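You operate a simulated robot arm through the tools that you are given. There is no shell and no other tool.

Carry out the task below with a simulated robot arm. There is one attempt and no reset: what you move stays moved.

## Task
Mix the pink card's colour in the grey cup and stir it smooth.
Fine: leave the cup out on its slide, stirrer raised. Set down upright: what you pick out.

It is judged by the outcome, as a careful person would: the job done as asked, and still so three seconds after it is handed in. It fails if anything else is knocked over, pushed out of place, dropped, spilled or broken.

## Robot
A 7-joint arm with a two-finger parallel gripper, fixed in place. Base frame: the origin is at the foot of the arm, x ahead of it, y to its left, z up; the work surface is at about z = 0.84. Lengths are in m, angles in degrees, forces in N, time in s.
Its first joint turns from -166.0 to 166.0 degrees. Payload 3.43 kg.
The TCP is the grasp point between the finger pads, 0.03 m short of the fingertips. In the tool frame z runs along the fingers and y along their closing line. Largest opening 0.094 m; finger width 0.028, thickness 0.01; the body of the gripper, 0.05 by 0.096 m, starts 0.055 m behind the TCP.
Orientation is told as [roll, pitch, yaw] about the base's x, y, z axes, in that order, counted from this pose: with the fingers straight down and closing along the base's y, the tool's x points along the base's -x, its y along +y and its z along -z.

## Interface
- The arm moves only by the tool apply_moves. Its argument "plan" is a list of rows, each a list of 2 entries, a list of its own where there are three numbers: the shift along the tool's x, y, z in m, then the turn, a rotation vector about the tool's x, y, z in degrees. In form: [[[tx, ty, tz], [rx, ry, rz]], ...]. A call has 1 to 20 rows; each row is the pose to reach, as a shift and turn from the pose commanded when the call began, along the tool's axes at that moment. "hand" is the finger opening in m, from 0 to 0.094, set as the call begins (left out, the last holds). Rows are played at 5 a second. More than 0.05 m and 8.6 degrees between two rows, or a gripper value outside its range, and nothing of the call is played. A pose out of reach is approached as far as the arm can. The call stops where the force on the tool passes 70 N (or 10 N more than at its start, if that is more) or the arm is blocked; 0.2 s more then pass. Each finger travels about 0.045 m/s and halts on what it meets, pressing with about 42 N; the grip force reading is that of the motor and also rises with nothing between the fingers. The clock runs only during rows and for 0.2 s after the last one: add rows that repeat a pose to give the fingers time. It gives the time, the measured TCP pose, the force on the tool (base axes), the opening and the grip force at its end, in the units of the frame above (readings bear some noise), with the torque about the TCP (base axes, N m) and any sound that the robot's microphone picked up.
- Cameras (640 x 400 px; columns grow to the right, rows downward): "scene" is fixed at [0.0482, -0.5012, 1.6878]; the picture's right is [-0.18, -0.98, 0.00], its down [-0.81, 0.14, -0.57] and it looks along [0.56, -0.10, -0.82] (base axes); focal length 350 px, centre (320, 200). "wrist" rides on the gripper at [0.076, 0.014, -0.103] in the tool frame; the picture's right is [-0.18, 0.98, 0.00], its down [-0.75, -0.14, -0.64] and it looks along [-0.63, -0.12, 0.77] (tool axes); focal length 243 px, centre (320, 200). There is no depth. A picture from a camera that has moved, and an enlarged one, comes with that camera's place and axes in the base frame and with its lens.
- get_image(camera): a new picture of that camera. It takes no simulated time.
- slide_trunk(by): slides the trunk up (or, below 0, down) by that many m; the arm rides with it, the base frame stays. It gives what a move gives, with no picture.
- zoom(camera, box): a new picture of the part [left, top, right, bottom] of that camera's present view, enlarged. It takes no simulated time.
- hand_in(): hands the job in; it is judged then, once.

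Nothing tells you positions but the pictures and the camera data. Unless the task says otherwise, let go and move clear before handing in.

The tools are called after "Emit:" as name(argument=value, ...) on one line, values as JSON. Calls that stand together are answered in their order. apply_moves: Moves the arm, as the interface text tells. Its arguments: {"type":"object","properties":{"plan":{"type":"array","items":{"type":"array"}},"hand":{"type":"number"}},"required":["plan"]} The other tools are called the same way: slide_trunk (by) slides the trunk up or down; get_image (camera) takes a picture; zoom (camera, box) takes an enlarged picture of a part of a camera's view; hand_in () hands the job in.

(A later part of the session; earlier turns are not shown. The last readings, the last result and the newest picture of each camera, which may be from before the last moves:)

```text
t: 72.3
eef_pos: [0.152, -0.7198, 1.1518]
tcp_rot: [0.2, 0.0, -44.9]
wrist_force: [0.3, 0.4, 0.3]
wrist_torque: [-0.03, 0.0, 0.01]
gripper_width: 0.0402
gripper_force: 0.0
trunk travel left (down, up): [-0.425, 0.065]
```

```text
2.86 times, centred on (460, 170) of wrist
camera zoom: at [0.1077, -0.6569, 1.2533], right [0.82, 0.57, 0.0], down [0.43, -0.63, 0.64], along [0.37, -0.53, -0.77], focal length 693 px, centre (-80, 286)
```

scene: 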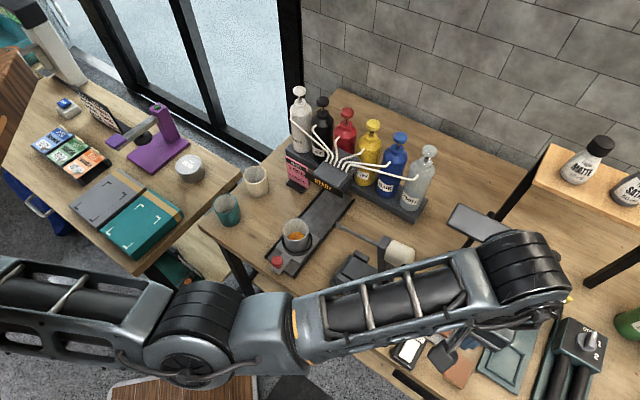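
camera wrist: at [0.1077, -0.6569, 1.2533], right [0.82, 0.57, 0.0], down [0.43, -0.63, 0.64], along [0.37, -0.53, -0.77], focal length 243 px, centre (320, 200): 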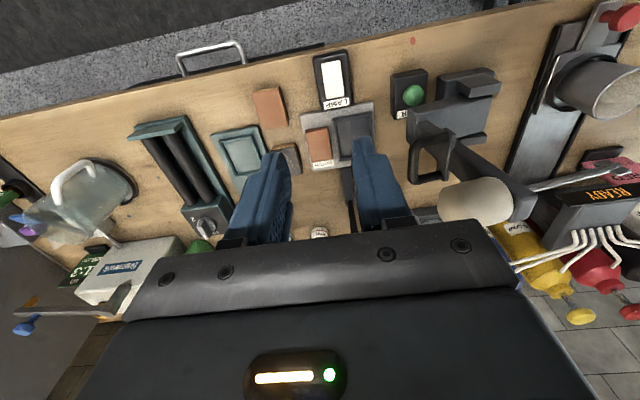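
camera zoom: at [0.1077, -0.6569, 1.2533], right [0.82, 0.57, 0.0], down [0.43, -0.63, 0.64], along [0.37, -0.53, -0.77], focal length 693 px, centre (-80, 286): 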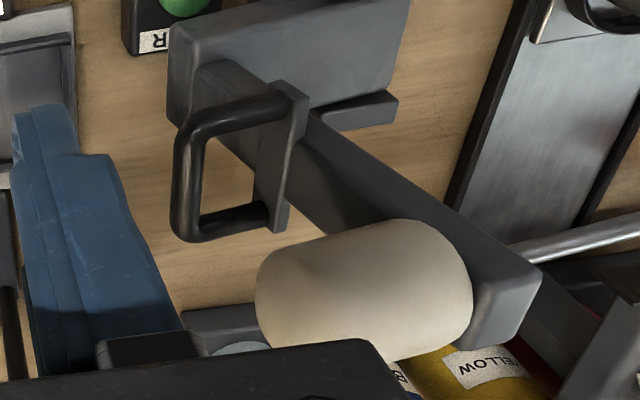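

Now the handle is clear: a U-loop about 0.05 m wide (crossbar a 0.692–0.732, b = -0.305, z = 1.0), with the motor well above it. I'll grip the loop from outside its two legs, closing along depth with the tool leaning, so I first turn the wrist by 90° in free space.

Emit:
apply_moves(plan=[[[0, 0, 0], [0, 0, 8.2]], [[0, 0, 0], [0, 0, 16.4]], [[0, 0, 0], [0, 0, 24.6]], [[0, 0, 0], [0, 0, 32.8]], [[0, 0, 0], [0, 0, 41]], [[0, 0, 0], [0, 0, 49.2]], [[0, 0, 0], [0, 0, 57.4]], [[0, 0, 0], [0, 0, 65.6]], [[0, 0, 0], [0, 0, 73.8]], [[0, 0, 0], [0, 0, 82]], [[0, 0, 0], [0, 0, 90]], [[0, 0, 0], [0, 0, 90]]], hand=0.075)

Emit:
get_image(camera="wrist")

Emit:
get_image(camera="scene")

```text
t: 74.9
eef_pos: [0.151, -0.7204, 1.1519]
tcp_rot: [-0.1, 0.2, -135.0]
wrist_force: [-0.4, -0.4, -0.5]
wrist_torque: [0.0, 0.01, 0.01]
gripper_width: 0.0751
gripper_force: 0.0
trunk travel left (down, up): [-0.425, 0.065]
```

```text
taken
camera wrist: at [0.215, -0.6772, 1.2537], right [0.56, -0.83, 0.0], down [-0.64, -0.43, 0.64], along [-0.53, -0.36, -0.77], focal length 243 px, centre (320, 200)
```

wrist: 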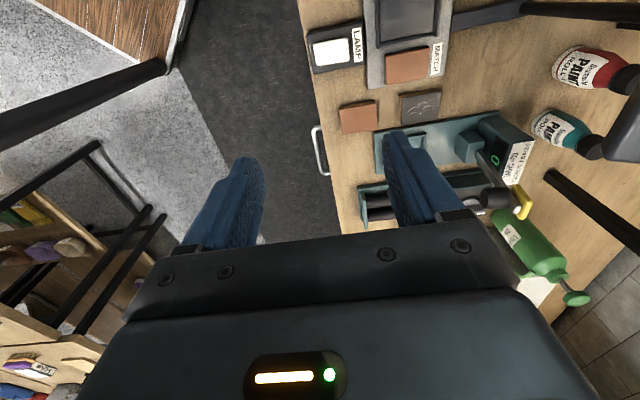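

```text
taken
```

scene: 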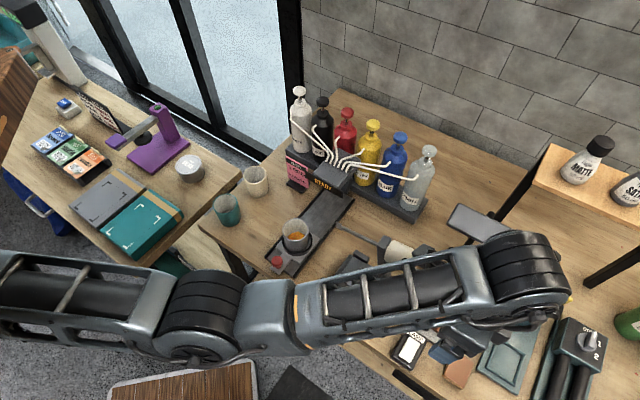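

The 90° turn worked. Now I'll lean the tool 45° so the fingers point left and down, still in free space.

Emit:
apply_moves(plan=[[[0, 0, 0], [0, 7.5, 0]], [[0, 0, 0], [0, 15, 0]], [[0, 0, 0], [0, 22.5, 0]], [[0, 0, 0], [0, 30, 0]], [[0, 0, 0], [0, 37.5, 0]], [[0, 0, 0], [0, 45, 0]], [[0, 0, 0], [0, 45, 0]]])

Emit:
get_image(camera="wrist")

Emit:
get_image(camera="scene")

```text
t: 76.5
eef_pos: [0.1665, -0.675, 1.1634]
tcp_rot: [0.6, 24.1, -133.7]
wrist_force: [0.3, 0.0, 0.1]
wrist_torque: [0.01, 0.02, 0.0]
gripper_width: 0.0748
gripper_force: 0.1
out of reach, approached as far as the arm can: row 2, 3, 4, 5, 6, 7
trunk travel left (down, up): [-0.425, 0.065]
```

```text
taken
camera wrist: at [0.1947, -0.6651, 1.2866], right [0.59, -0.8, -0.06], down [-0.76, -0.58, 0.28], along [-0.26, -0.12, -0.96], focal length 243 px, centre (320, 200)
```

wrist: 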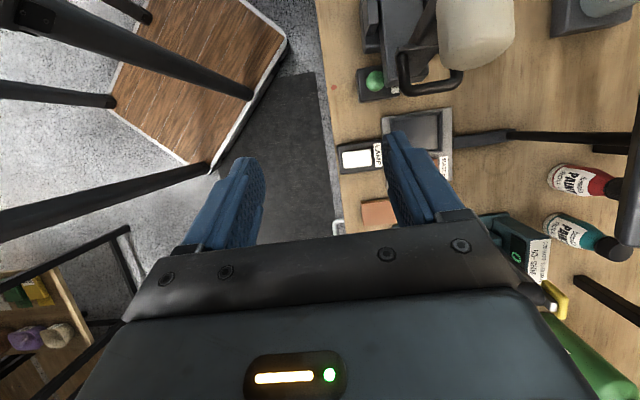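

```text
taken
```

scene: 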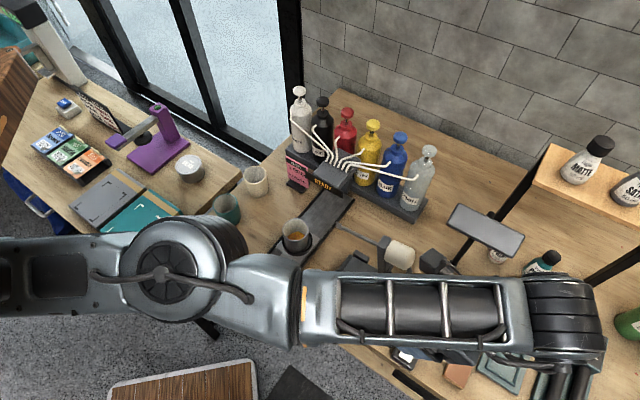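

A 45° sideways lean isn't reachable here, so I'll use a different plan. From the front, with the tool tilted about 60° outward and fingers closing sideways, I'll cage the crossbar between the fingers and swing it over in an arc. First I'll undo the lean and the turn.

Emit:
apply_moves(plan=[[[0, 0, 0], [0, -8, 0]], [[0, 0, 0], [0, -16, 0]], [[0, 0, 0], [0, -24, 0]], [[0, 0, 0], [0, -24, 0]]])

Emit:
apply_moves(plan=[[[0, 0, 0], [0, 0, -8.2]], [[0, 0, 0], [0, 0, -16.4]], [[0, 0, 0], [0, 0, -24.6]], [[0, 0, 0], [0, 0, -32.8]], [[0, 0, 0], [0, 0, -41]], [[0, 0, 0], [0, 0, -49.2]], [[0, 0, 0], [0, 0, -57.4]], [[0, 0, 0], [0, 0, -65.6]], [[0, 0, 0], [0, 0, -73.8]], [[0, 0, 0], [0, 0, -82]], [[0, 0, 0], [0, 0, -89]], [[0, 0, 0], [0, 0, -89]]])

Emit:
get_image(camera="scene")

Emit:
get_image(camera="wrist")

```text
t: 77.5
eef_pos: [0.152, -0.7438, 1.1695]
tcp_rot: [0.7, -0.1, -133.9]
wrist_force: [-0.8, 0.0, 0.5]
wrist_torque: [0.01, -0.01, -0.03]
gripper_width: 0.0748
gripper_force: 0.0
out of reach, approached as far as the arm can: row 1, 2, 3, 4
trunk travel left (down, up): [-0.425, 0.065]
```

```text
t: 80.1
eef_pos: [0.1517, -0.7446, 1.1686]
tcp_rot: [0.0, -0.6, -44.8]
wrist_force: [-0.8, -0.5, -0.6]
wrist_torque: [0.03, 0.01, -0.02]
gripper_width: 0.0753
gripper_force: 0.2
trunk travel left (down, up): [-0.425, 0.065]
```

```text
taken
```

scene: 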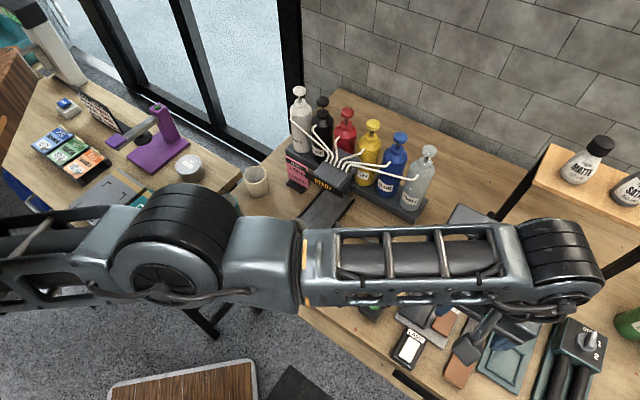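

```text
taken
camera wrist: at [0.1077, -0.6805, 1.2696], right [0.82, 0.57, 0.0], down [0.43, -0.63, 0.65], along [0.37, -0.53, -0.76], focal length 243 px, centre (320, 200)
```

wrist: 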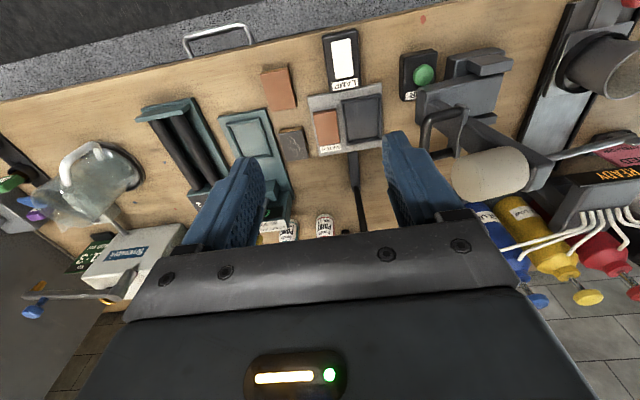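

The turn is undone. Now I'll tilt the tool outward in steps at this free location to right of the stirrer, checking reachability.

Emit:
apply_moves(plan=[[[-0.004, 0, 0.002], [0, -7.5, 0]], [[-0.008, 0, 0.004], [0, -15, 0]], [[-0.012, 0, 0.006], [0, -22.5, 0]], [[-0.016, 0, 0.008], [0, -30, 0]], [[-0.02, 0, 0.01], [0, -37.5, 0]], [[-0.023, 0, 0.012], [0, -45, 0]], [[-0.026, 0, 0.014], [0, -52.5, 0]], [[-0.026, 0, 0.016], [0, -60, 0]], [[-0.026, 0, 0.016], [0, -60, 0]]], hand=0.03)

Emit:
get_image(camera="scene")

Emit:
get_image(camera="wrist")

```text
t: 82.1
eef_pos: [0.144, -0.8282, 1.1483]
tcp_rot: [0.2, -60.7, -45.0]
wrist_force: [0.1, -0.4, -0.3]
wrist_torque: [0.0, -0.01, 0.01]
gripper_width: 0.03
gripper_force: 0.1
out of reach, approached as far as the arm can: row 1, 2, 3, 4, 5, 6, 7, 8, 9
trunk travel left (down, up): [-0.425, 0.065]
```

```text
taken
```

scene: 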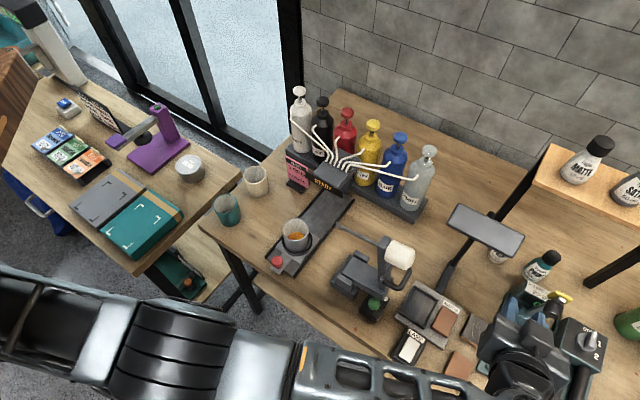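

```text
taken
camera wrist: at [0.0645, -0.7294, 1.1312], right [0.76, 0.63, 0.16], down [-0.24, 0.03, 0.97], along [0.61, -0.77, 0.17], focal length 243 px, centre (320, 200)
```

wrist: 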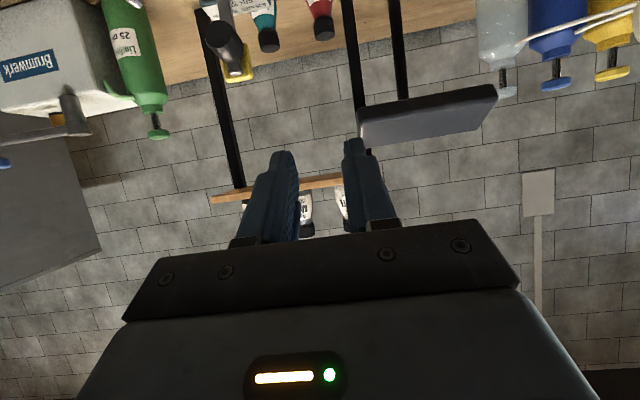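

The 60° tilt was reached, though with some drift to the right. I'll test moving left toward the handle while staying in front of it.

Emit:
apply_moves(plan=[[[0, 0.03, -0.02], [0, 0, 0]], [[0, 0.06, -0.04], [0, 0, 0]], [[0, 0.09, -0.05], [0, 0, 0]], [[0, 0.09, -0.05], [0, 0, 0]]])

Emit:
get_image(camera="scene")

Emit:
get_image(camera="wrist")

```text
t: 83.1
eef_pos: [0.1373, -0.8265, 1.1652]
tcp_rot: [0.2, -60.6, -45.0]
wrist_force: [1.0, -1.6, -0.1]
wrist_torque: [0.0, 0.04, -0.01]
gripper_width: 0.03
gripper_force: 0.1
out of reach, approached as far as the arm can: row 1, 2, 3, 4
trunk travel left (down, up): [-0.425, 0.065]
```

```text
taken
```

scene: 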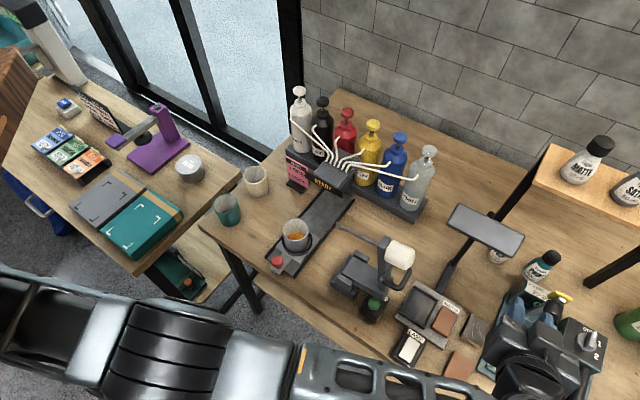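

```text
taken
camera wrist: at [0.0585, -0.728, 1.1484], right [0.76, 0.63, 0.16], down [-0.23, 0.03, 0.97], along [0.61, -0.77, 0.17], focal length 243 px, centre (320, 200)
```

wrist: 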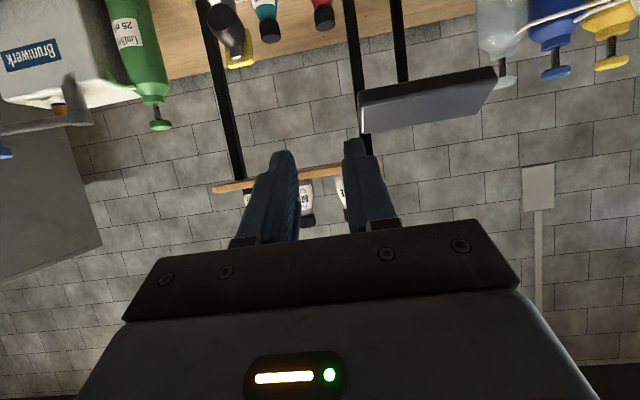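

It's stuck against a joint limit out here. I'll return to the earlier comfortable pose in front of the stirrer (25° tilt) and try increasing the tilt from there.

Emit:
apply_moves(plan=[[[0, 0, -0.005], [0, 7, 0]], [[0, 0, -0.01], [0, 14, 0]], [[0, 0, -0.015], [0, 21, 0]], [[0, 0, -0.02], [0, 28, 0]], [[0, 0, -0.02], [0, 35.6, 0]], [[0, 0, -0.02], [0, 35.6, 0]]])

Emit:
get_image(camera="scene")

```text
t: 84.5
eef_pos: [0.1337, -0.7862, 1.1709]
tcp_rot: [-0.1, -24.9, -44.9]
wrist_force: [0.0, 0.3, -0.8]
wrist_torque: [-0.01, 0.04, -0.01]
gripper_width: 0.0302
gripper_force: 0.1
out of reach, approached as far as the arm can: row 2, 3, 4, 5, 6
trunk travel left (down, up): [-0.425, 0.065]
```

```text
taken
```

scene: 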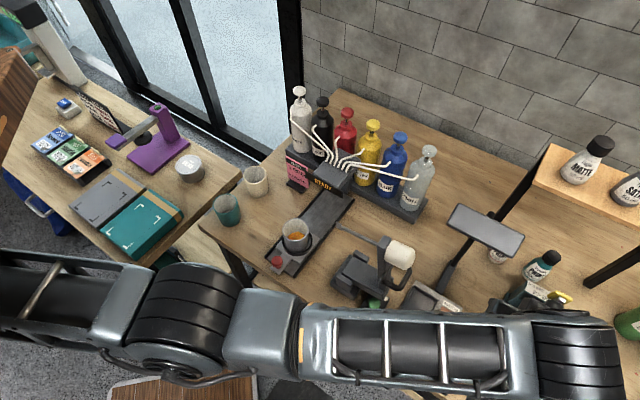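

Emit:
apply_moves(plan=[[[0.02, 0.02, 0.004], [0, 0, 0]], [[0.04, 0.045, 0.008], [0, 0, 0]], [[0.05, 0.08, 0.012], [0, 0, 0]], [[0.06, 0.115, 0.02], [0, 0, 0]], [[0.07, 0.15, 0.03], [0, 0, 0]], [[0.0749, 0.19, 0.0423], [0, 0, 0]], [[0.0749, 0.19, 0.0423], [0, 0, 0]]])

Emit:
get_image(camera="scene")

Emit:
get_image(camera="wrist")

```text
t: 86.1
eef_pos: [0.2318, -0.6153, 1.1007]
tcp_rot: [0.2, -25.0, -44.9]
wrist_force: [0.3, 0.1, -0.4]
wrist_torque: [-0.03, -0.01, -0.01]
gripper_width: 0.0301
gripper_force: 0.0
trunk travel left (down, up): [-0.425, 0.065]
```

```text
taken
```

scene: 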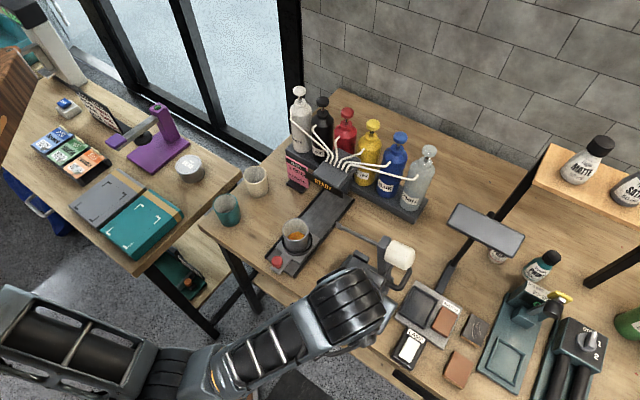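

```text
taken
camera wrist: at [0.1628, -0.5257, 1.1608], right [0.81, 0.58, 0.08], down [0.19, -0.39, 0.9], along [0.55, -0.72, -0.43], focal length 243 px, centre (320, 200)
```

wrist: 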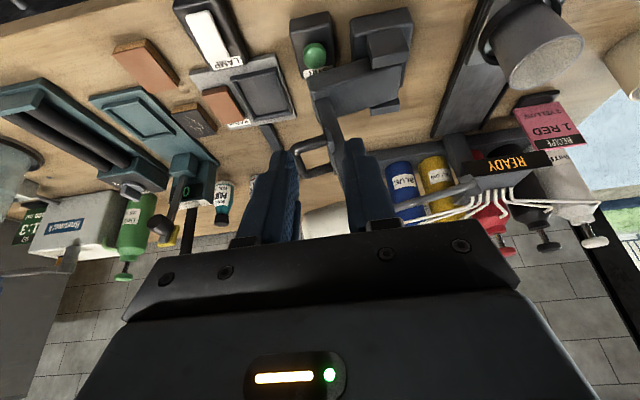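

This posture is comfortable again. From here I'll increase the tilt toward 60° while easing into the pre-grasp position in front of the handle.

Emit:
apply_moves(plan=[[[-0.004, -0.007, 0.0085], [0, -7, 0]], [[-0.008, -0.014, 0.017], [0, -14, 0]], [[-0.012, -0.021, 0.0255], [0, -21, 0]], [[-0.016, -0.028, 0.034], [0, -28, 0]], [[-0.0199, -0.034, 0.0424], [0, -35, 0]], [[-0.0199, -0.034, 0.0424], [0, -35, 0]]])

Emit:
get_image(camera="scene")

Emit:
get_image(camera="wrist")

```text
t: 87.5
eef_pos: [0.2323, -0.6634, 1.0701]
tcp_rot: [0.1, -60.0, -45.0]
wrist_force: [0.3, 0.6, 0.3]
wrist_torque: [-0.01, -0.01, -0.01]
gripper_width: 0.0297
gripper_force: 0.1
trunk travel left (down, up): [-0.425, 0.065]
```

```text
taken
```

scene: 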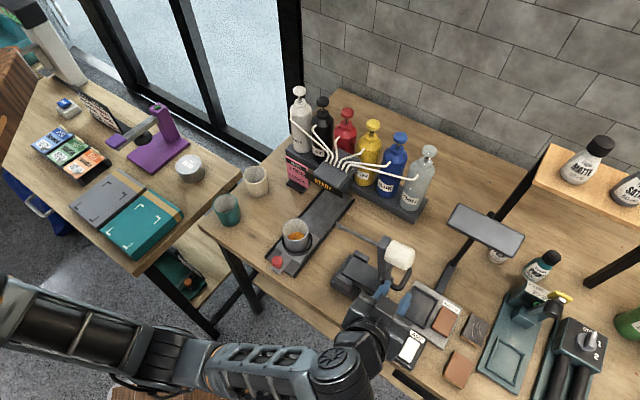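

```text
taken
camera wrist: at [0.1529, -0.565, 1.0552], right [0.76, 0.63, 0.16], down [-0.23, 0.03, 0.97], along [0.61, -0.78, 0.16], focal length 243 px, centre (320, 200)
```

wrist: 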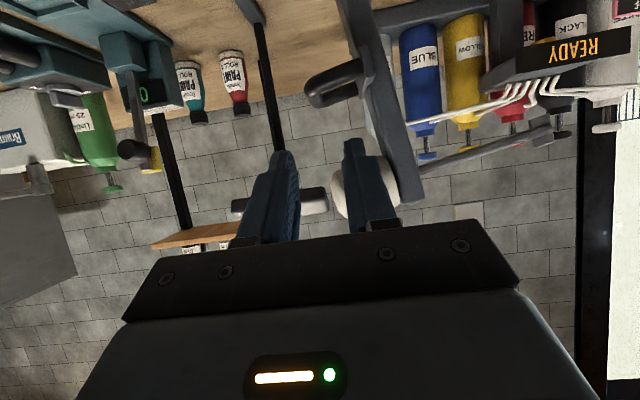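

Reached with no limits flagged. Let me zoom in to fine-tune relative to the handle.

Emit:
zoom(camera="wrist", box=[230, 20, 430, 240])

Emit:
zoom(camera="scene", box=[330, 220, 430, 320])

```text
1.82 times, centred on (330, 130) of wrist
camera zoom: at [0.1529, -0.565, 1.0552], right [0.76, 0.63, 0.16], down [-0.23, 0.03, 0.97], along [0.61, -0.78, 0.16], focal length 441 px, centre (302, 327)
```

zoom: 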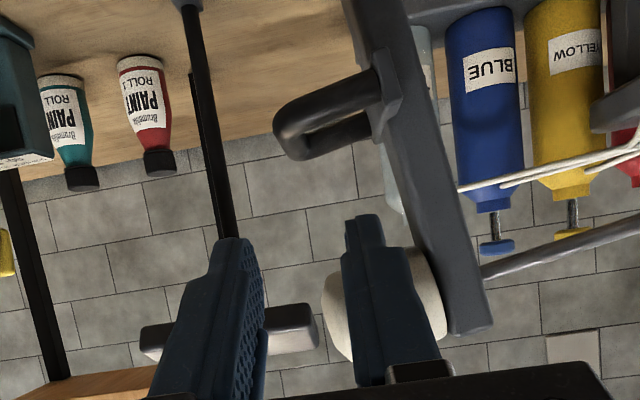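

```text
4.00 times, centred on (380, 270) of scene
camera zoom: at [0.0482, -0.5012, 1.6878], right [-0.18, -0.98, 0.0], down [-0.81, 0.14, -0.57], along [0.56, -0.1, -0.82], focal length 1402 px, centre (80, -80)
```

zoom: 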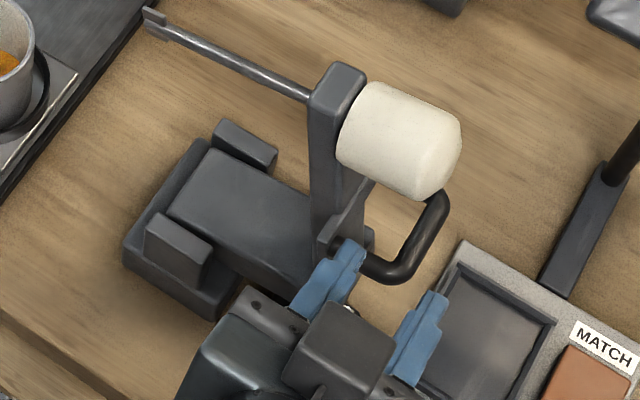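

The crossbar lines up between the fingers. I'll narrow the opening and advance along the tool axis, slightly high, so the fingers straddle the crossbar from above.

Emit:
apply_moves(plan=[[[0.0063, 0, 0.015], [0, 0, 0]], [[0.0063, 0, 0.03], [0, 0, 0]], [[0.0063, 0, 0.045], [0, 0, 0]], [[0.0063, 0, 0.06], [0, 0, 0]], [[0.0063, 0, 0.06], [0, 0, 0]]], hand=0.024)

Emit:
zoom(camera="wrist", box=[230, 20, 430, 240])

Emit:
zoom(camera="scene", box=[340, 225, 420, 305])

```text
t: 88.7
eef_pos: [0.2661, -0.6992, 1.0363]
tcp_rot: [0.2, -60.0, -45.0]
wrist_force: [0.4, -0.5, -0.3]
wrist_torque: [0.01, 0.01, -0.01]
gripper_width: 0.024
gripper_force: 0.1
trunk travel left (down, up): [-0.425, 0.065]
```

```text
1.82 times, centred on (330, 130) of wrist
camera zoom: at [0.187, -0.5997, 1.0203], right [0.76, 0.63, 0.16], down [-0.23, 0.03, 0.97], along [0.61, -0.78, 0.16], focal length 441 px, centre (302, 327)
```

zoom: 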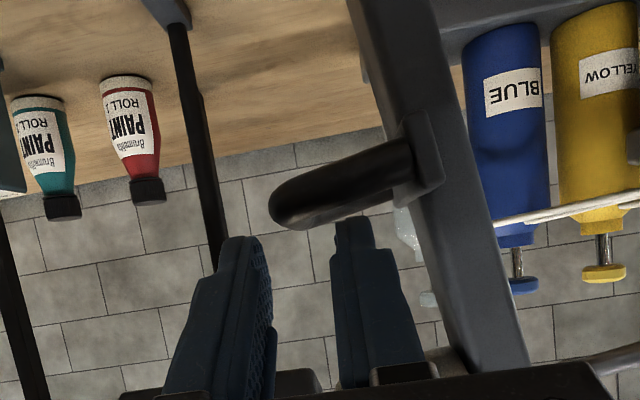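

```text
5.00 times, centred on (380, 265) of scene
camera zoom: at [0.0482, -0.5012, 1.6878], right [-0.18, -0.98, 0.0], down [-0.81, 0.14, -0.57], along [0.56, -0.1, -0.82], focal length 1752 px, centre (20, -125)
```

zoom: 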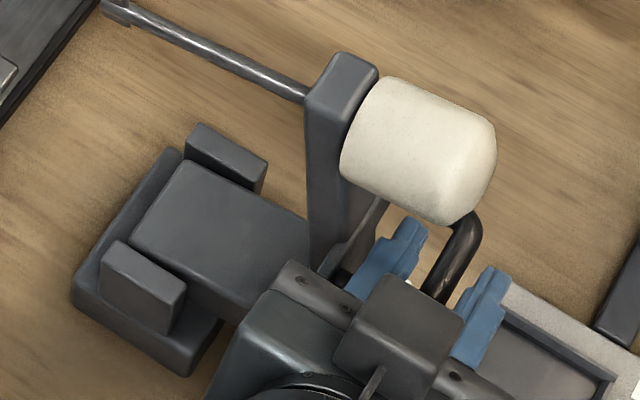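

The crossbar is centred between the two fingers. I'll advance the last 16 mm.

Emit:
apply_moves(plan=[[[0, 0, 0.008], [0, 0, 0]], [[0, 0, 0.016], [0, 0, 0]], [[0, 0, 0.016], [0, 0, 0]]])

Emit:
zoom(camera="wrist", box=[230, 20, 430, 240])

Emit:
zoom(camera="scene", box=[340, 225, 420, 305])

```text
t: 89.5
eef_pos: [0.2773, -0.7089, 1.027]
tcp_rot: [0.1, -60.0, -45.0]
wrist_force: [0.3, 0.7, 0.4]
wrist_torque: [0.0, -0.02, 0.0]
gripper_width: 0.0243
gripper_force: 0.0
trunk travel left (down, up): [-0.425, 0.065]
```

```text
1.82 times, centred on (330, 130) of wrist
camera zoom: at [0.1966, -0.6092, 1.0124], right [0.76, 0.63, 0.16], down [-0.23, 0.03, 0.97], along [0.61, -0.78, 0.16], focal length 441 px, centre (302, 327)
```

zoom: 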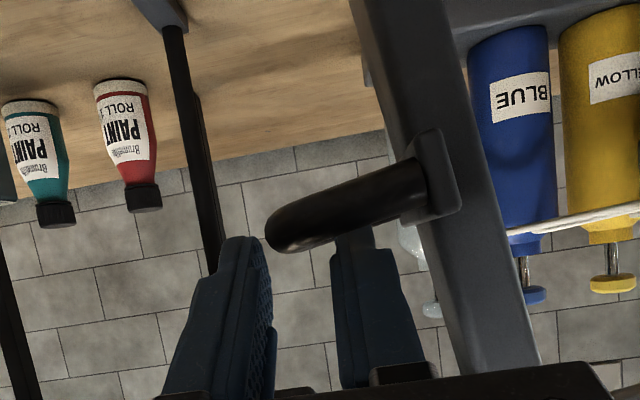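

```text
5.00 times, centred on (380, 265) of scene
camera zoom: at [0.0482, -0.5012, 1.6878], right [-0.18, -0.98, 0.0], down [-0.81, 0.14, -0.57], along [0.56, -0.1, -0.82], focal length 1752 px, centre (20, -125)
```

zoom: 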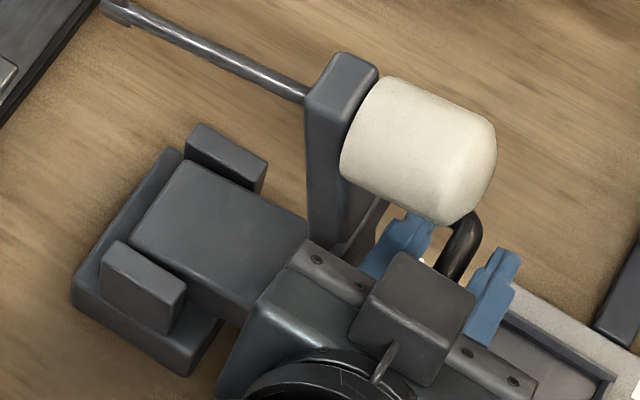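

Both fingers now flank the crossbar. I'll lower slowly until I feel the leg, so the cage is as deep as possible.

Emit:
apply_moves(plan=[[[0.0017, 0, 0.001], [0, 0, 0]], [[0.0035, 0, 0.002], [0, 0, 0]], [[0.0052, 0, 0.003], [0, 0, 0]], [[0.0052, 0, 0.003], [0, 0, 0]]])

Emit:
zoom(camera="wrist", box=[230, 20, 430, 240])

```text
t: 90.5
eef_pos: [0.2769, -0.7083, 1.0218]
tcp_rot: [0.1, -60.0, -45.0]
wrist_force: [0.0, -0.4, 0.4]
wrist_torque: [0.04, 0.03, 0.01]
gripper_width: 0.0243
gripper_force: 0.1
trunk travel left (down, up): [-0.425, 0.065]
```

```text
1.82 times, centred on (330, 130) of wrist
camera zoom: at [0.1967, -0.6092, 1.0061], right [0.76, 0.63, 0.16], down [-0.23, 0.03, 0.97], along [0.61, -0.78, 0.16], focal length 441 px, centre (302, 327)
```

zoom: 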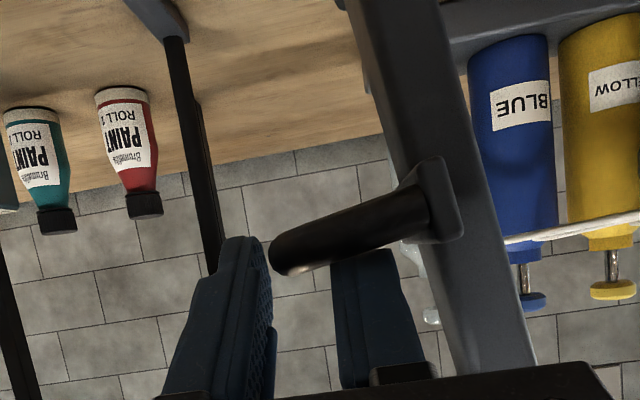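

Emit:
apply_moves(plan=[[[0.0017, 0, 0.001], [0, 0, 0]], [[0.0035, 0, 0.002], [0, 0, 0]], [[0.0035, 0, 0.002], [0, 0, 0]]])

Emit:
zoom(camera="wrist", box=[230, 20, 430, 240])

```text
t: 91.3
eef_pos: [0.2766, -0.7097, 1.0206]
tcp_rot: [-0.2, -60.2, -44.7]
wrist_force: [2.2, -1.1, 21.4]
wrist_torque: [0.37, -0.15, -0.02]
gripper_width: 0.0243
gripper_force: 0.4
trunk travel left (down, up): [-0.425, 0.065]
```

```text
1.82 times, centred on (330, 130) of wrist
camera zoom: at [0.1967, -0.6096, 1.0049], right [0.76, 0.63, 0.16], down [-0.23, 0.03, 0.97], along [0.61, -0.78, 0.17], focal length 441 px, centre (302, 327)
```

zoom: 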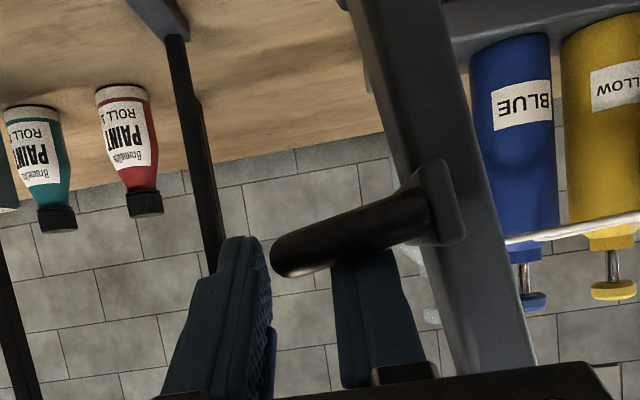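

Contact with the leg is at TCP z ≈ 1.021, as predicted. Now I'll begin the swing, pushing the crossbar left and up along its arc for the first ~10°.

Emit:
apply_moves(plan=[[[-0.0019, 0.0075, -0.0011], [0, 0, 0]], [[-0.0062, 0.0131, -0.0036], [0, 0, 0]], [[-0.0111, 0.0198, -0.0064], [0, 0, 0]], [[-0.0155, 0.0269, -0.009], [0, 0, 0]], [[-0.0155, 0.0269, -0.009], [0, 0, 0]]])

Emit:
get_image(camera="wrist")

Emit:
zoom(camera="scene", box=[320, 215, 430, 305])

```text
t: 92.5
eef_pos: [0.296, -0.6897, 1.0345]
tcp_rot: [0.2, -59.8, -45.1]
wrist_force: [-8.4, -2.2, 7.6]
wrist_torque: [0.1, 0.04, -0.04]
gripper_width: 0.0295
gripper_force: 5.3
trunk travel left (down, up): [-0.425, 0.065]
```

```text
taken
camera wrist: at [0.2155, -0.5896, 1.0196], right [0.76, 0.63, 0.16], down [-0.23, 0.02, 0.97], along [0.61, -0.78, 0.16], focal length 243 px, centre (320, 200)
```

wrist: 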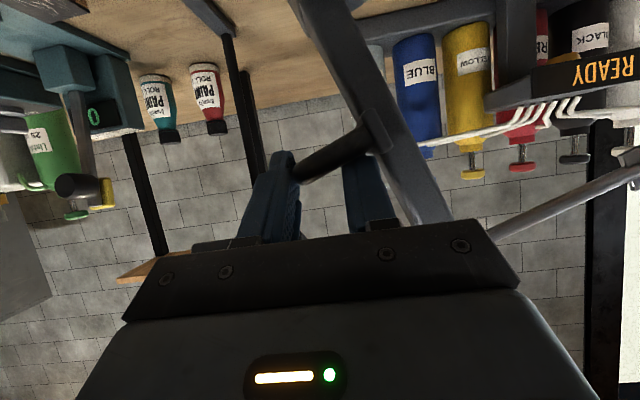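

```text
4.44 times, centred on (375, 260) of scene
camera zoom: at [0.0482, -0.5012, 1.6878], right [-0.18, -0.98, 0.0], down [-0.81, 0.14, -0.57], along [0.56, -0.1, -0.82], focal length 1558 px, centre (76, -67)
```

zoom: 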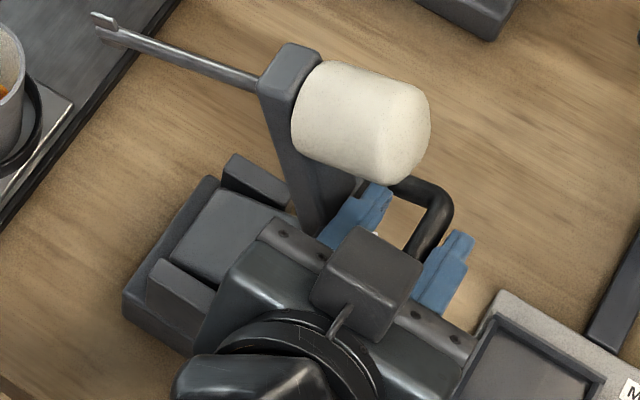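

The head is rotating with the handle and forces are modest (~8 N). I'll continue the arc to ~25°.

Emit:
apply_moves(plan=[[[-0.0029, 0.007, -0.0017], [0, 0, 0]], [[-0.0057, 0.0136, -0.0033], [0, 0, 0]], [[-0.0081, 0.0193, -0.0047], [0, 0, 0]], [[-0.0103, 0.0251, -0.006], [0, 0, 0]], [[-0.0121, 0.0311, -0.007], [0, 0, 0]], [[-0.0139, 0.0372, -0.0081], [0, 0, 0]], [[-0.0139, 0.0372, -0.0081], [0, 0, 0]]])

Emit:
get_image(camera="wrist")

Emit:
zoom(camera="scene", box=[300, 205, 430, 315])

```text
t: 94.1
eef_pos: [0.3211, -0.6639, 1.051]
tcp_rot: [0.1, -60.0, -45.0]
wrist_force: [1.5, -5.8, 5.1]
wrist_torque: [-0.1, -0.03, -0.16]
gripper_width: 0.0247
gripper_force: 1.0
trunk travel left (down, up): [-0.425, 0.065]
```

```text
taken
camera wrist: at [0.2423, -0.5637, 1.036], right [0.76, 0.63, 0.16], down [-0.23, 0.03, 0.97], along [0.61, -0.78, 0.16], focal length 243 px, centre (320, 200)
```

wrist: 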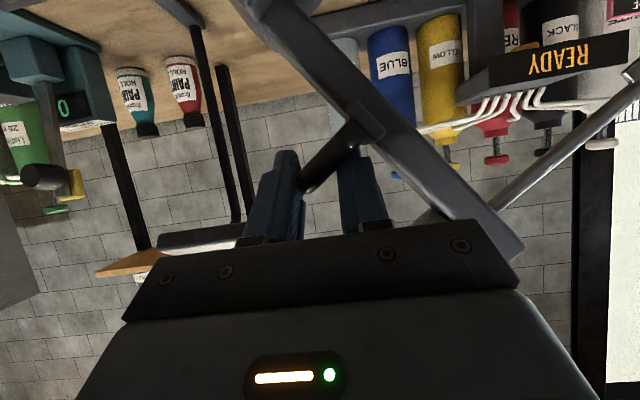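

```text
3.64 times, centred on (365, 260) of scene
camera zoom: at [0.0482, -0.5012, 1.6878], right [-0.18, -0.98, 0.0], down [-0.81, 0.14, -0.57], along [0.56, -0.1, -0.82], focal length 1274 px, centre (156, -18)
```

zoom: 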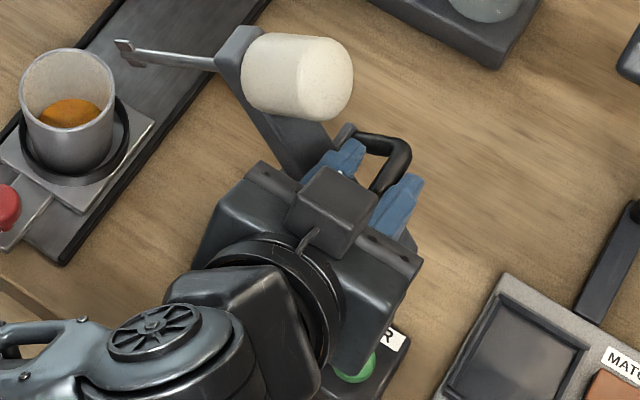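

Emit:
zoom(camera="wrist", box=[230, 60, 430, 240])

```text
2.22 times, centred on (330, 150) of wrist
camera zoom: at [0.2423, -0.5637, 1.036], right [0.76, 0.63, 0.16], down [-0.23, 0.03, 0.97], along [0.61, -0.78, 0.16], focal length 539 px, centre (298, 311)
```

zoom: 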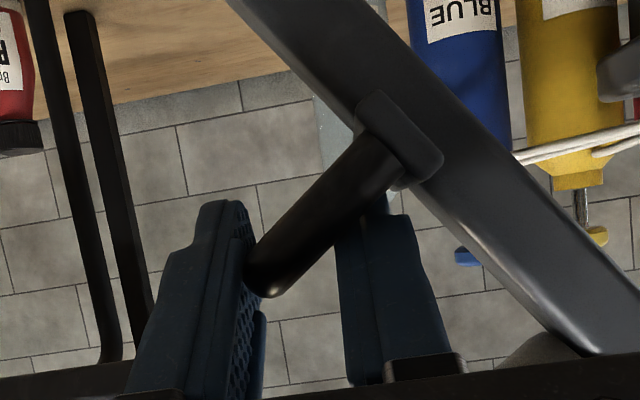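

The crossbar sits mid-height between the fingers, and the head has turned about 30°. My refined hinge estimate is (b = -0.195, z = 0.914), so I'll continue slowly through the top of the arc.

Emit:
apply_moves(plan=[[[-0.0029, 0.0069, -0.0017], [0, 0, 0]], [[-0.0052, 0.0137, -0.003], [0, 0, 0]], [[-0.0065, 0.0198, -0.0038], [0, 0, 0]], [[-0.0077, 0.0259, -0.0045], [0, 0, 0]], [[-0.0086, 0.032, -0.005], [0, 0, 0]], [[-0.0093, 0.0382, -0.0054], [0, 0, 0]], [[-0.0097, 0.0437, -0.0056], [0, 0, 0]], [[-0.01, 0.0491, -0.0058], [0, 0, 0]], [[-0.01, 0.0491, -0.0058], [0, 0, 0]]])

Emit:
zoom(camera="wrist", box=[230, 60, 430, 240])

Emit:
zoom(camera="scene", box=[270, 195, 430, 315])

```text
t: 96.1
eef_pos: [0.3565, -0.6285, 1.0627]
tcp_rot: [0.1, -60.0, -45.0]
wrist_force: [-1.7, -0.8, 0.3]
wrist_torque: [-0.03, -0.03, 0.03]
gripper_width: 0.0245
gripper_force: 0.8
trunk travel left (down, up): [-0.425, 0.065]
```

```text
2.22 times, centred on (330, 150) of wrist
camera zoom: at [0.277, -0.5291, 1.0477], right [0.76, 0.63, 0.16], down [-0.23, 0.03, 0.97], along [0.61, -0.78, 0.16], focal length 539 px, centre (298, 311)
```

zoom: 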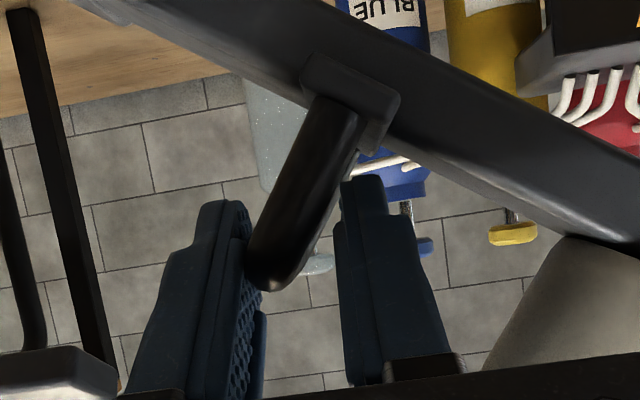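

```text
3.33 times, centred on (350, 255) of scene
camera zoom: at [0.0482, -0.5012, 1.6878], right [-0.18, -0.98, 0.0], down [-0.81, 0.14, -0.57], along [0.56, -0.1, -0.82], focal length 1168 px, centre (220, 17)
```

zoom: 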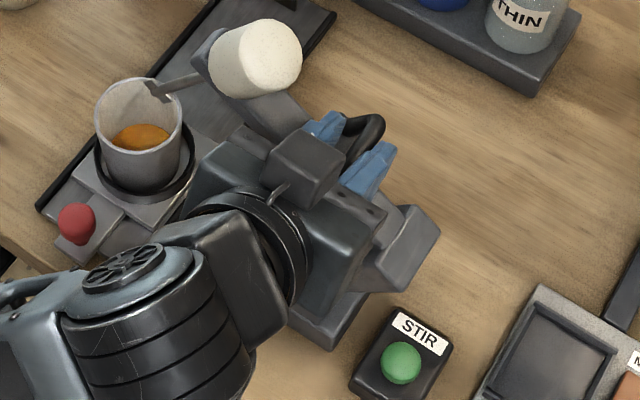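

The head is past the top, lightly loaded and under control, with the paddle above the cup. I'll continue gently to about 70°.

Emit:
apply_moves(plan=[[[0, 0.006, 0], [0, 0, 0]], [[0.0003, 0.012, 0.0001], [0, 0, 0]], [[0.0009, 0.0182, 0.0005], [0, 0, 0]], [[0.0015, 0.0243, 0.0009], [0, 0, 0]], [[0.0026, 0.0304, 0.0015], [0, 0, 0]], [[0.0036, 0.0365, 0.0021], [0, 0, 0]], [[0.0052, 0.0425, 0.003], [0, 0, 0]], [[0.0068, 0.0485, 0.0039], [0, 0, 0]], [[0.0068, 0.0485, 0.0039], [0, 0, 0]]])

Emit:
get_image(camera="wrist")

Emit:
zoom(camera="scene", box=[250, 185, 410, 315])

```text
t: 98.1
eef_pos: [0.3909, -0.5946, 1.0544]
tcp_rot: [0.3, -60.0, -45.0]
wrist_force: [-0.5, -0.6, -0.1]
wrist_torque: [0.04, 0.04, -0.02]
gripper_width: 0.0242
gripper_force: 0.2
trunk travel left (down, up): [-0.425, 0.065]
```

```text
taken
camera wrist: at [0.3109, -0.4945, 1.0397], right [0.76, 0.63, 0.16], down [-0.23, 0.03, 0.97], along [0.61, -0.78, 0.16], focal length 243 px, centre (320, 200)
```

wrist: 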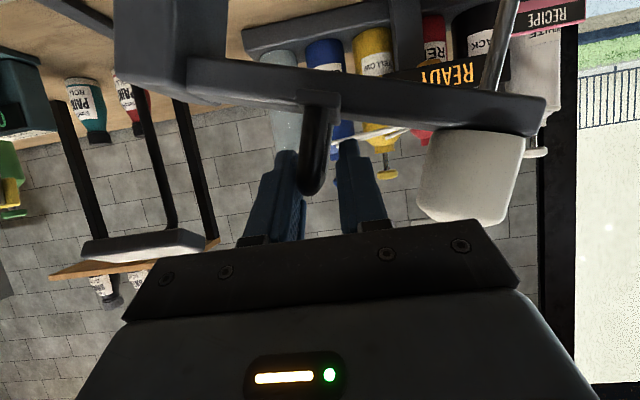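

```text
3.08 times, centred on (330, 250) of scene
camera zoom: at [0.0482, -0.5012, 1.6878], right [-0.18, -0.98, 0.0], down [-0.81, 0.14, -0.57], along [0.56, -0.1, -0.82], focal length 1078 px, centre (289, 46)
```

zoom: 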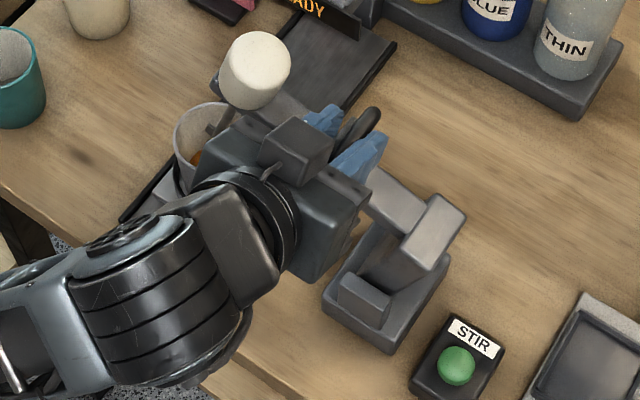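

The paddle is entering the cup and the head is barely loading my fingers. I'll finish lowering it to its stop.

Emit:
apply_moves(plan=[[[0.0019, 0.0063, 0.0011], [0, 0, 0]], [[0.0039, 0.0126, 0.0023], [0, 0, 0]], [[0.0063, 0.0182, 0.0036], [0, 0, 0]], [[0.0087, 0.0237, 0.005], [0, 0, 0]], [[0.0114, 0.0287, 0.0066], [0, 0, 0]], [[0.014, 0.0337, 0.0081], [0, 0, 0]], [[0.014, 0.0337, 0.0081], [0, 0, 0]]])

Emit:
get_image(camera="wrist")

Emit:
zoom(camera="scene", box=[250, 185, 410, 315])

```text
t: 99.7
eef_pos: [0.4143, -0.5694, 1.0386]
tcp_rot: [0.0, -59.9, -45.0]
wrist_force: [0.4, -0.6, -0.3]
wrist_torque: [-0.02, -0.01, 0.03]
gripper_width: 0.0243
gripper_force: 0.0
trunk travel left (down, up): [-0.425, 0.065]
```

```text
taken
camera wrist: at [0.3348, -0.4708, 1.0234], right [0.76, 0.63, 0.16], down [-0.23, 0.03, 0.97], along [0.61, -0.78, 0.16], focal length 243 px, centre (320, 200)
```

wrist: 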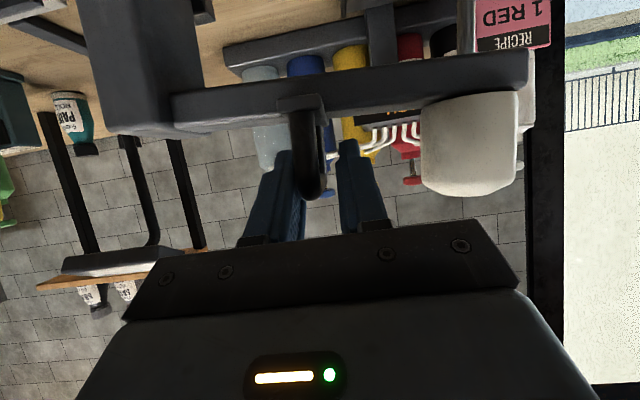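

```text
3.08 times, centred on (330, 250) of scene
camera zoom: at [0.0482, -0.5012, 1.6878], right [-0.18, -0.98, 0.0], down [-0.81, 0.14, -0.57], along [0.56, -0.1, -0.82], focal length 1078 px, centre (289, 46)
```

zoom: 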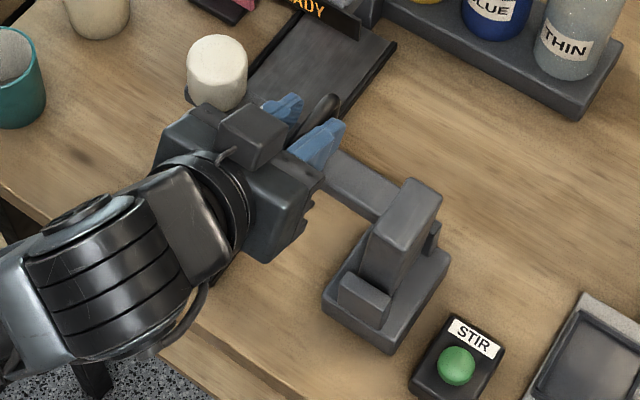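

It looks almost fully lowered, with the motor upright and post horizontal. I'll nudge a little further to feel the stop.

Emit:
apply_moves(plan=[[[0.001, 0.004, 0.0006], [0, 0, 0]], [[0.002, 0.008, 0.0012], [0, 0, 0]], [[0.002, 0.008, 0.0012], [0, 0, 0]]])

Emit:
zoom(camera="wrist", box=[150, 20, 550, 260])

```text
t: 100.5
eef_pos: [0.42, -0.5638, 1.0373]
tcp_rot: [0.0, -60.0, -45.0]
wrist_force: [0.1, 0.2, -0.4]
wrist_torque: [0.0, 0.01, 0.02]
gripper_width: 0.0242
gripper_force: 0.0
trunk travel left (down, up): [-0.425, 0.065]
```

```text
1.60 times, centred on (350, 140) of wrist
camera zoom: at [0.3404, -0.4651, 1.0212], right [0.76, 0.63, 0.16], down [-0.23, 0.03, 0.97], along [0.61, -0.78, 0.16], focal length 388 px, centre (272, 296)
```

zoom: 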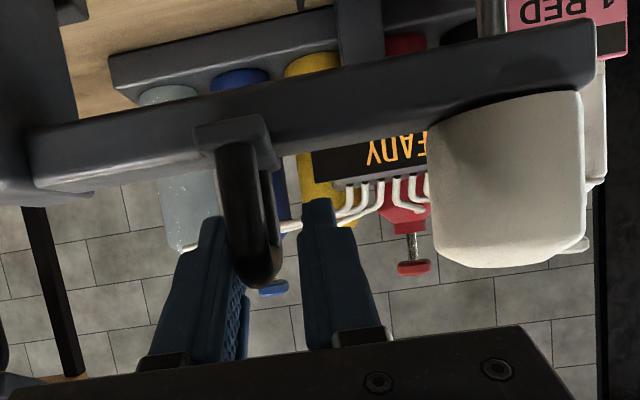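

Emit:
apply_moves(plan=[[[0.001, 0.004, 0.0006], [0, 0, 0]], [[0.002, 0.008, 0.0012], [0, 0, 0]], [[0.002, 0.008, 0.0012], [0, 0, 0]]])

Emit:
zoom(camera="wrist", box=[150, 20, 550, 260])

Emit:
get_image(camera="scene")

```text
t: 101.3
eef_pos: [0.4257, -0.5587, 1.0362]
tcp_rot: [-0.1, -60.1, -45.1]
wrist_force: [-11.3, -14.6, 8.9]
wrist_torque: [-0.12, 0.21, 0.21]
gripper_width: 0.0341
gripper_force: 9.1
trunk travel left (down, up): [-0.425, 0.065]
```

```text
1.60 times, centred on (350, 140) of wrist
camera zoom: at [0.345, -0.4604, 1.0201], right [0.76, 0.63, 0.16], down [-0.23, 0.03, 0.97], along [0.61, -0.78, 0.17], focal length 388 px, centre (272, 296)
```

zoom: 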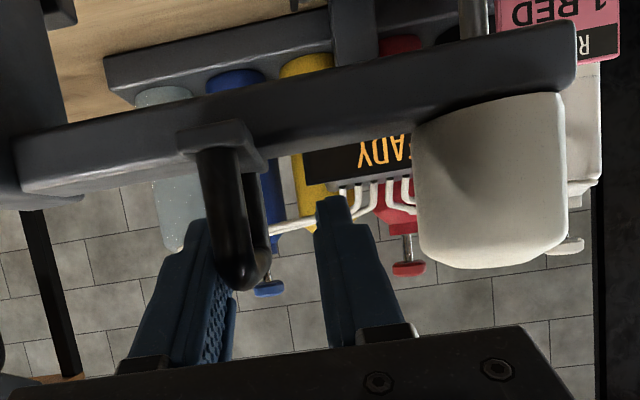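

```text
taken
```

scene: 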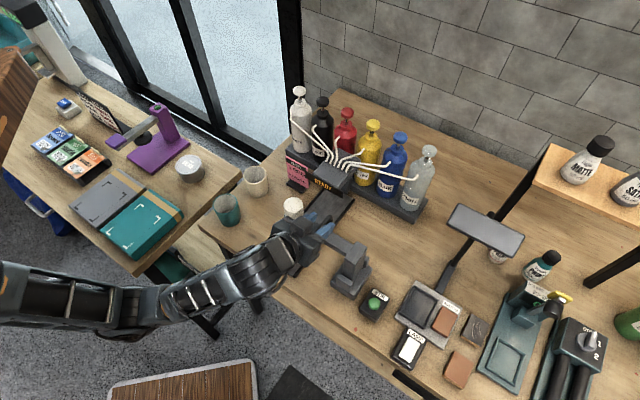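

The stop is reached, so the stirrer is fully lowered. I'll centre the fingers around the bar and withdraw backwards along the tool axis.

Emit:
apply_moves(plan=[[[0, -0.005, 0], [0, 0, 0]], [[0, -0.009, 0], [0, 0, 0]], [[0, -0.009, 0], [0, 0, 0]]], hand=0.03)

Emit:
zoom(camera="wrist", box=[150, 20, 550, 260])

```text
t: 102.1
eef_pos: [0.4193, -0.5653, 1.0338]
tcp_rot: [0.0, -60.0, -44.9]
wrist_force: [0.5, 1.2, 0.1]
wrist_torque: [0.0, 0.0, -0.01]
gripper_width: 0.0303
gripper_force: 0.1
trunk travel left (down, up): [-0.425, 0.065]
```

```text
1.60 times, centred on (350, 140) of wrist
camera zoom: at [0.3406, -0.4661, 1.0188], right [0.76, 0.63, 0.16], down [-0.23, 0.02, 0.97], along [0.61, -0.78, 0.16], focal length 388 px, centre (272, 296)
```

zoom: 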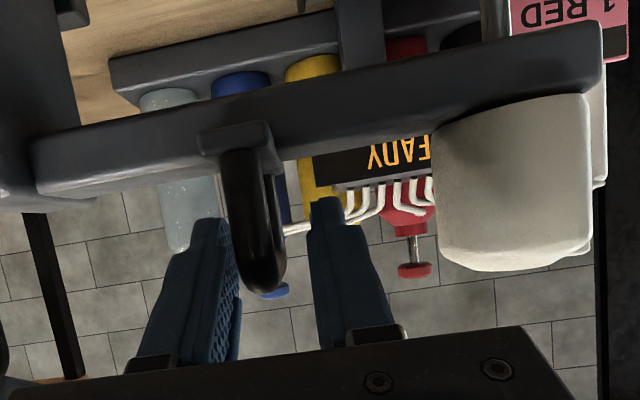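

Emit:
apply_moves(plan=[[[0, 0, -0.03], [0, 0, 0]], [[0, 0, -0.06], [0, 0, 0]], [[0, 0, -0.085], [0, 0, 0]], [[0, 0, -0.085], [0, 0, 0]]])

Emit:
get_image(camera="wrist")

Emit:
zoom(camera="scene", box=[220, 170, 420, 330])

```text
t: 103.1
eef_pos: [0.3681, -0.5119, 1.0781]
tcp_rot: [0.0, -60.0, -45.0]
wrist_force: [0.6, -0.6, -0.2]
wrist_torque: [-0.02, 0.04, -0.02]
gripper_width: 0.0299
gripper_force: 0.1
trunk travel left (down, up): [-0.425, 0.065]
```

```text
taken
camera wrist: at [0.2885, -0.4137, 1.0623], right [0.76, 0.63, 0.16], down [-0.23, 0.03, 0.97], along [0.61, -0.78, 0.16], focal length 243 px, centre (320, 200)
```

wrist: 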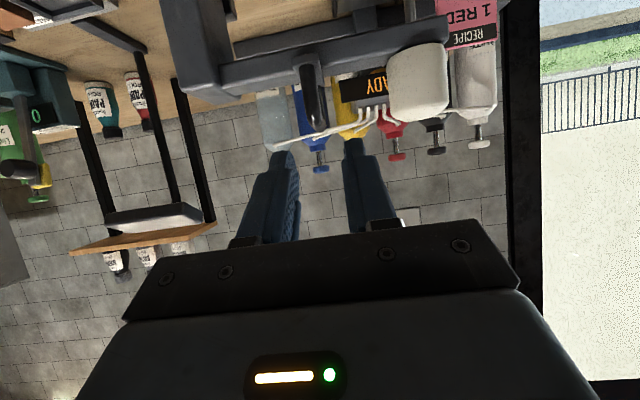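

```text
2.50 times, centred on (320, 250) of scene
camera zoom: at [0.0482, -0.5012, 1.6878], right [-0.18, -0.98, 0.0], down [-0.81, 0.14, -0.57], along [0.56, -0.1, -0.82], focal length 876 px, centre (320, 75)
```

zoom: 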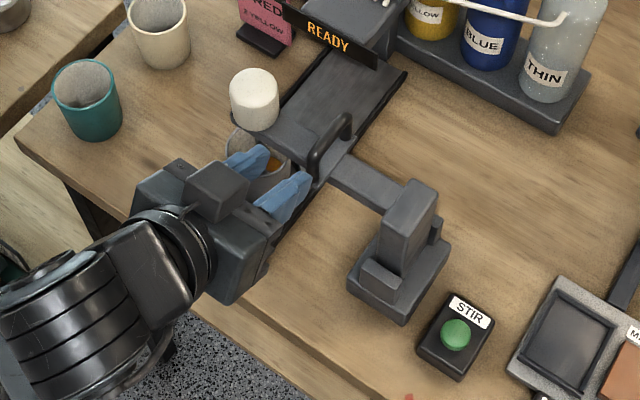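

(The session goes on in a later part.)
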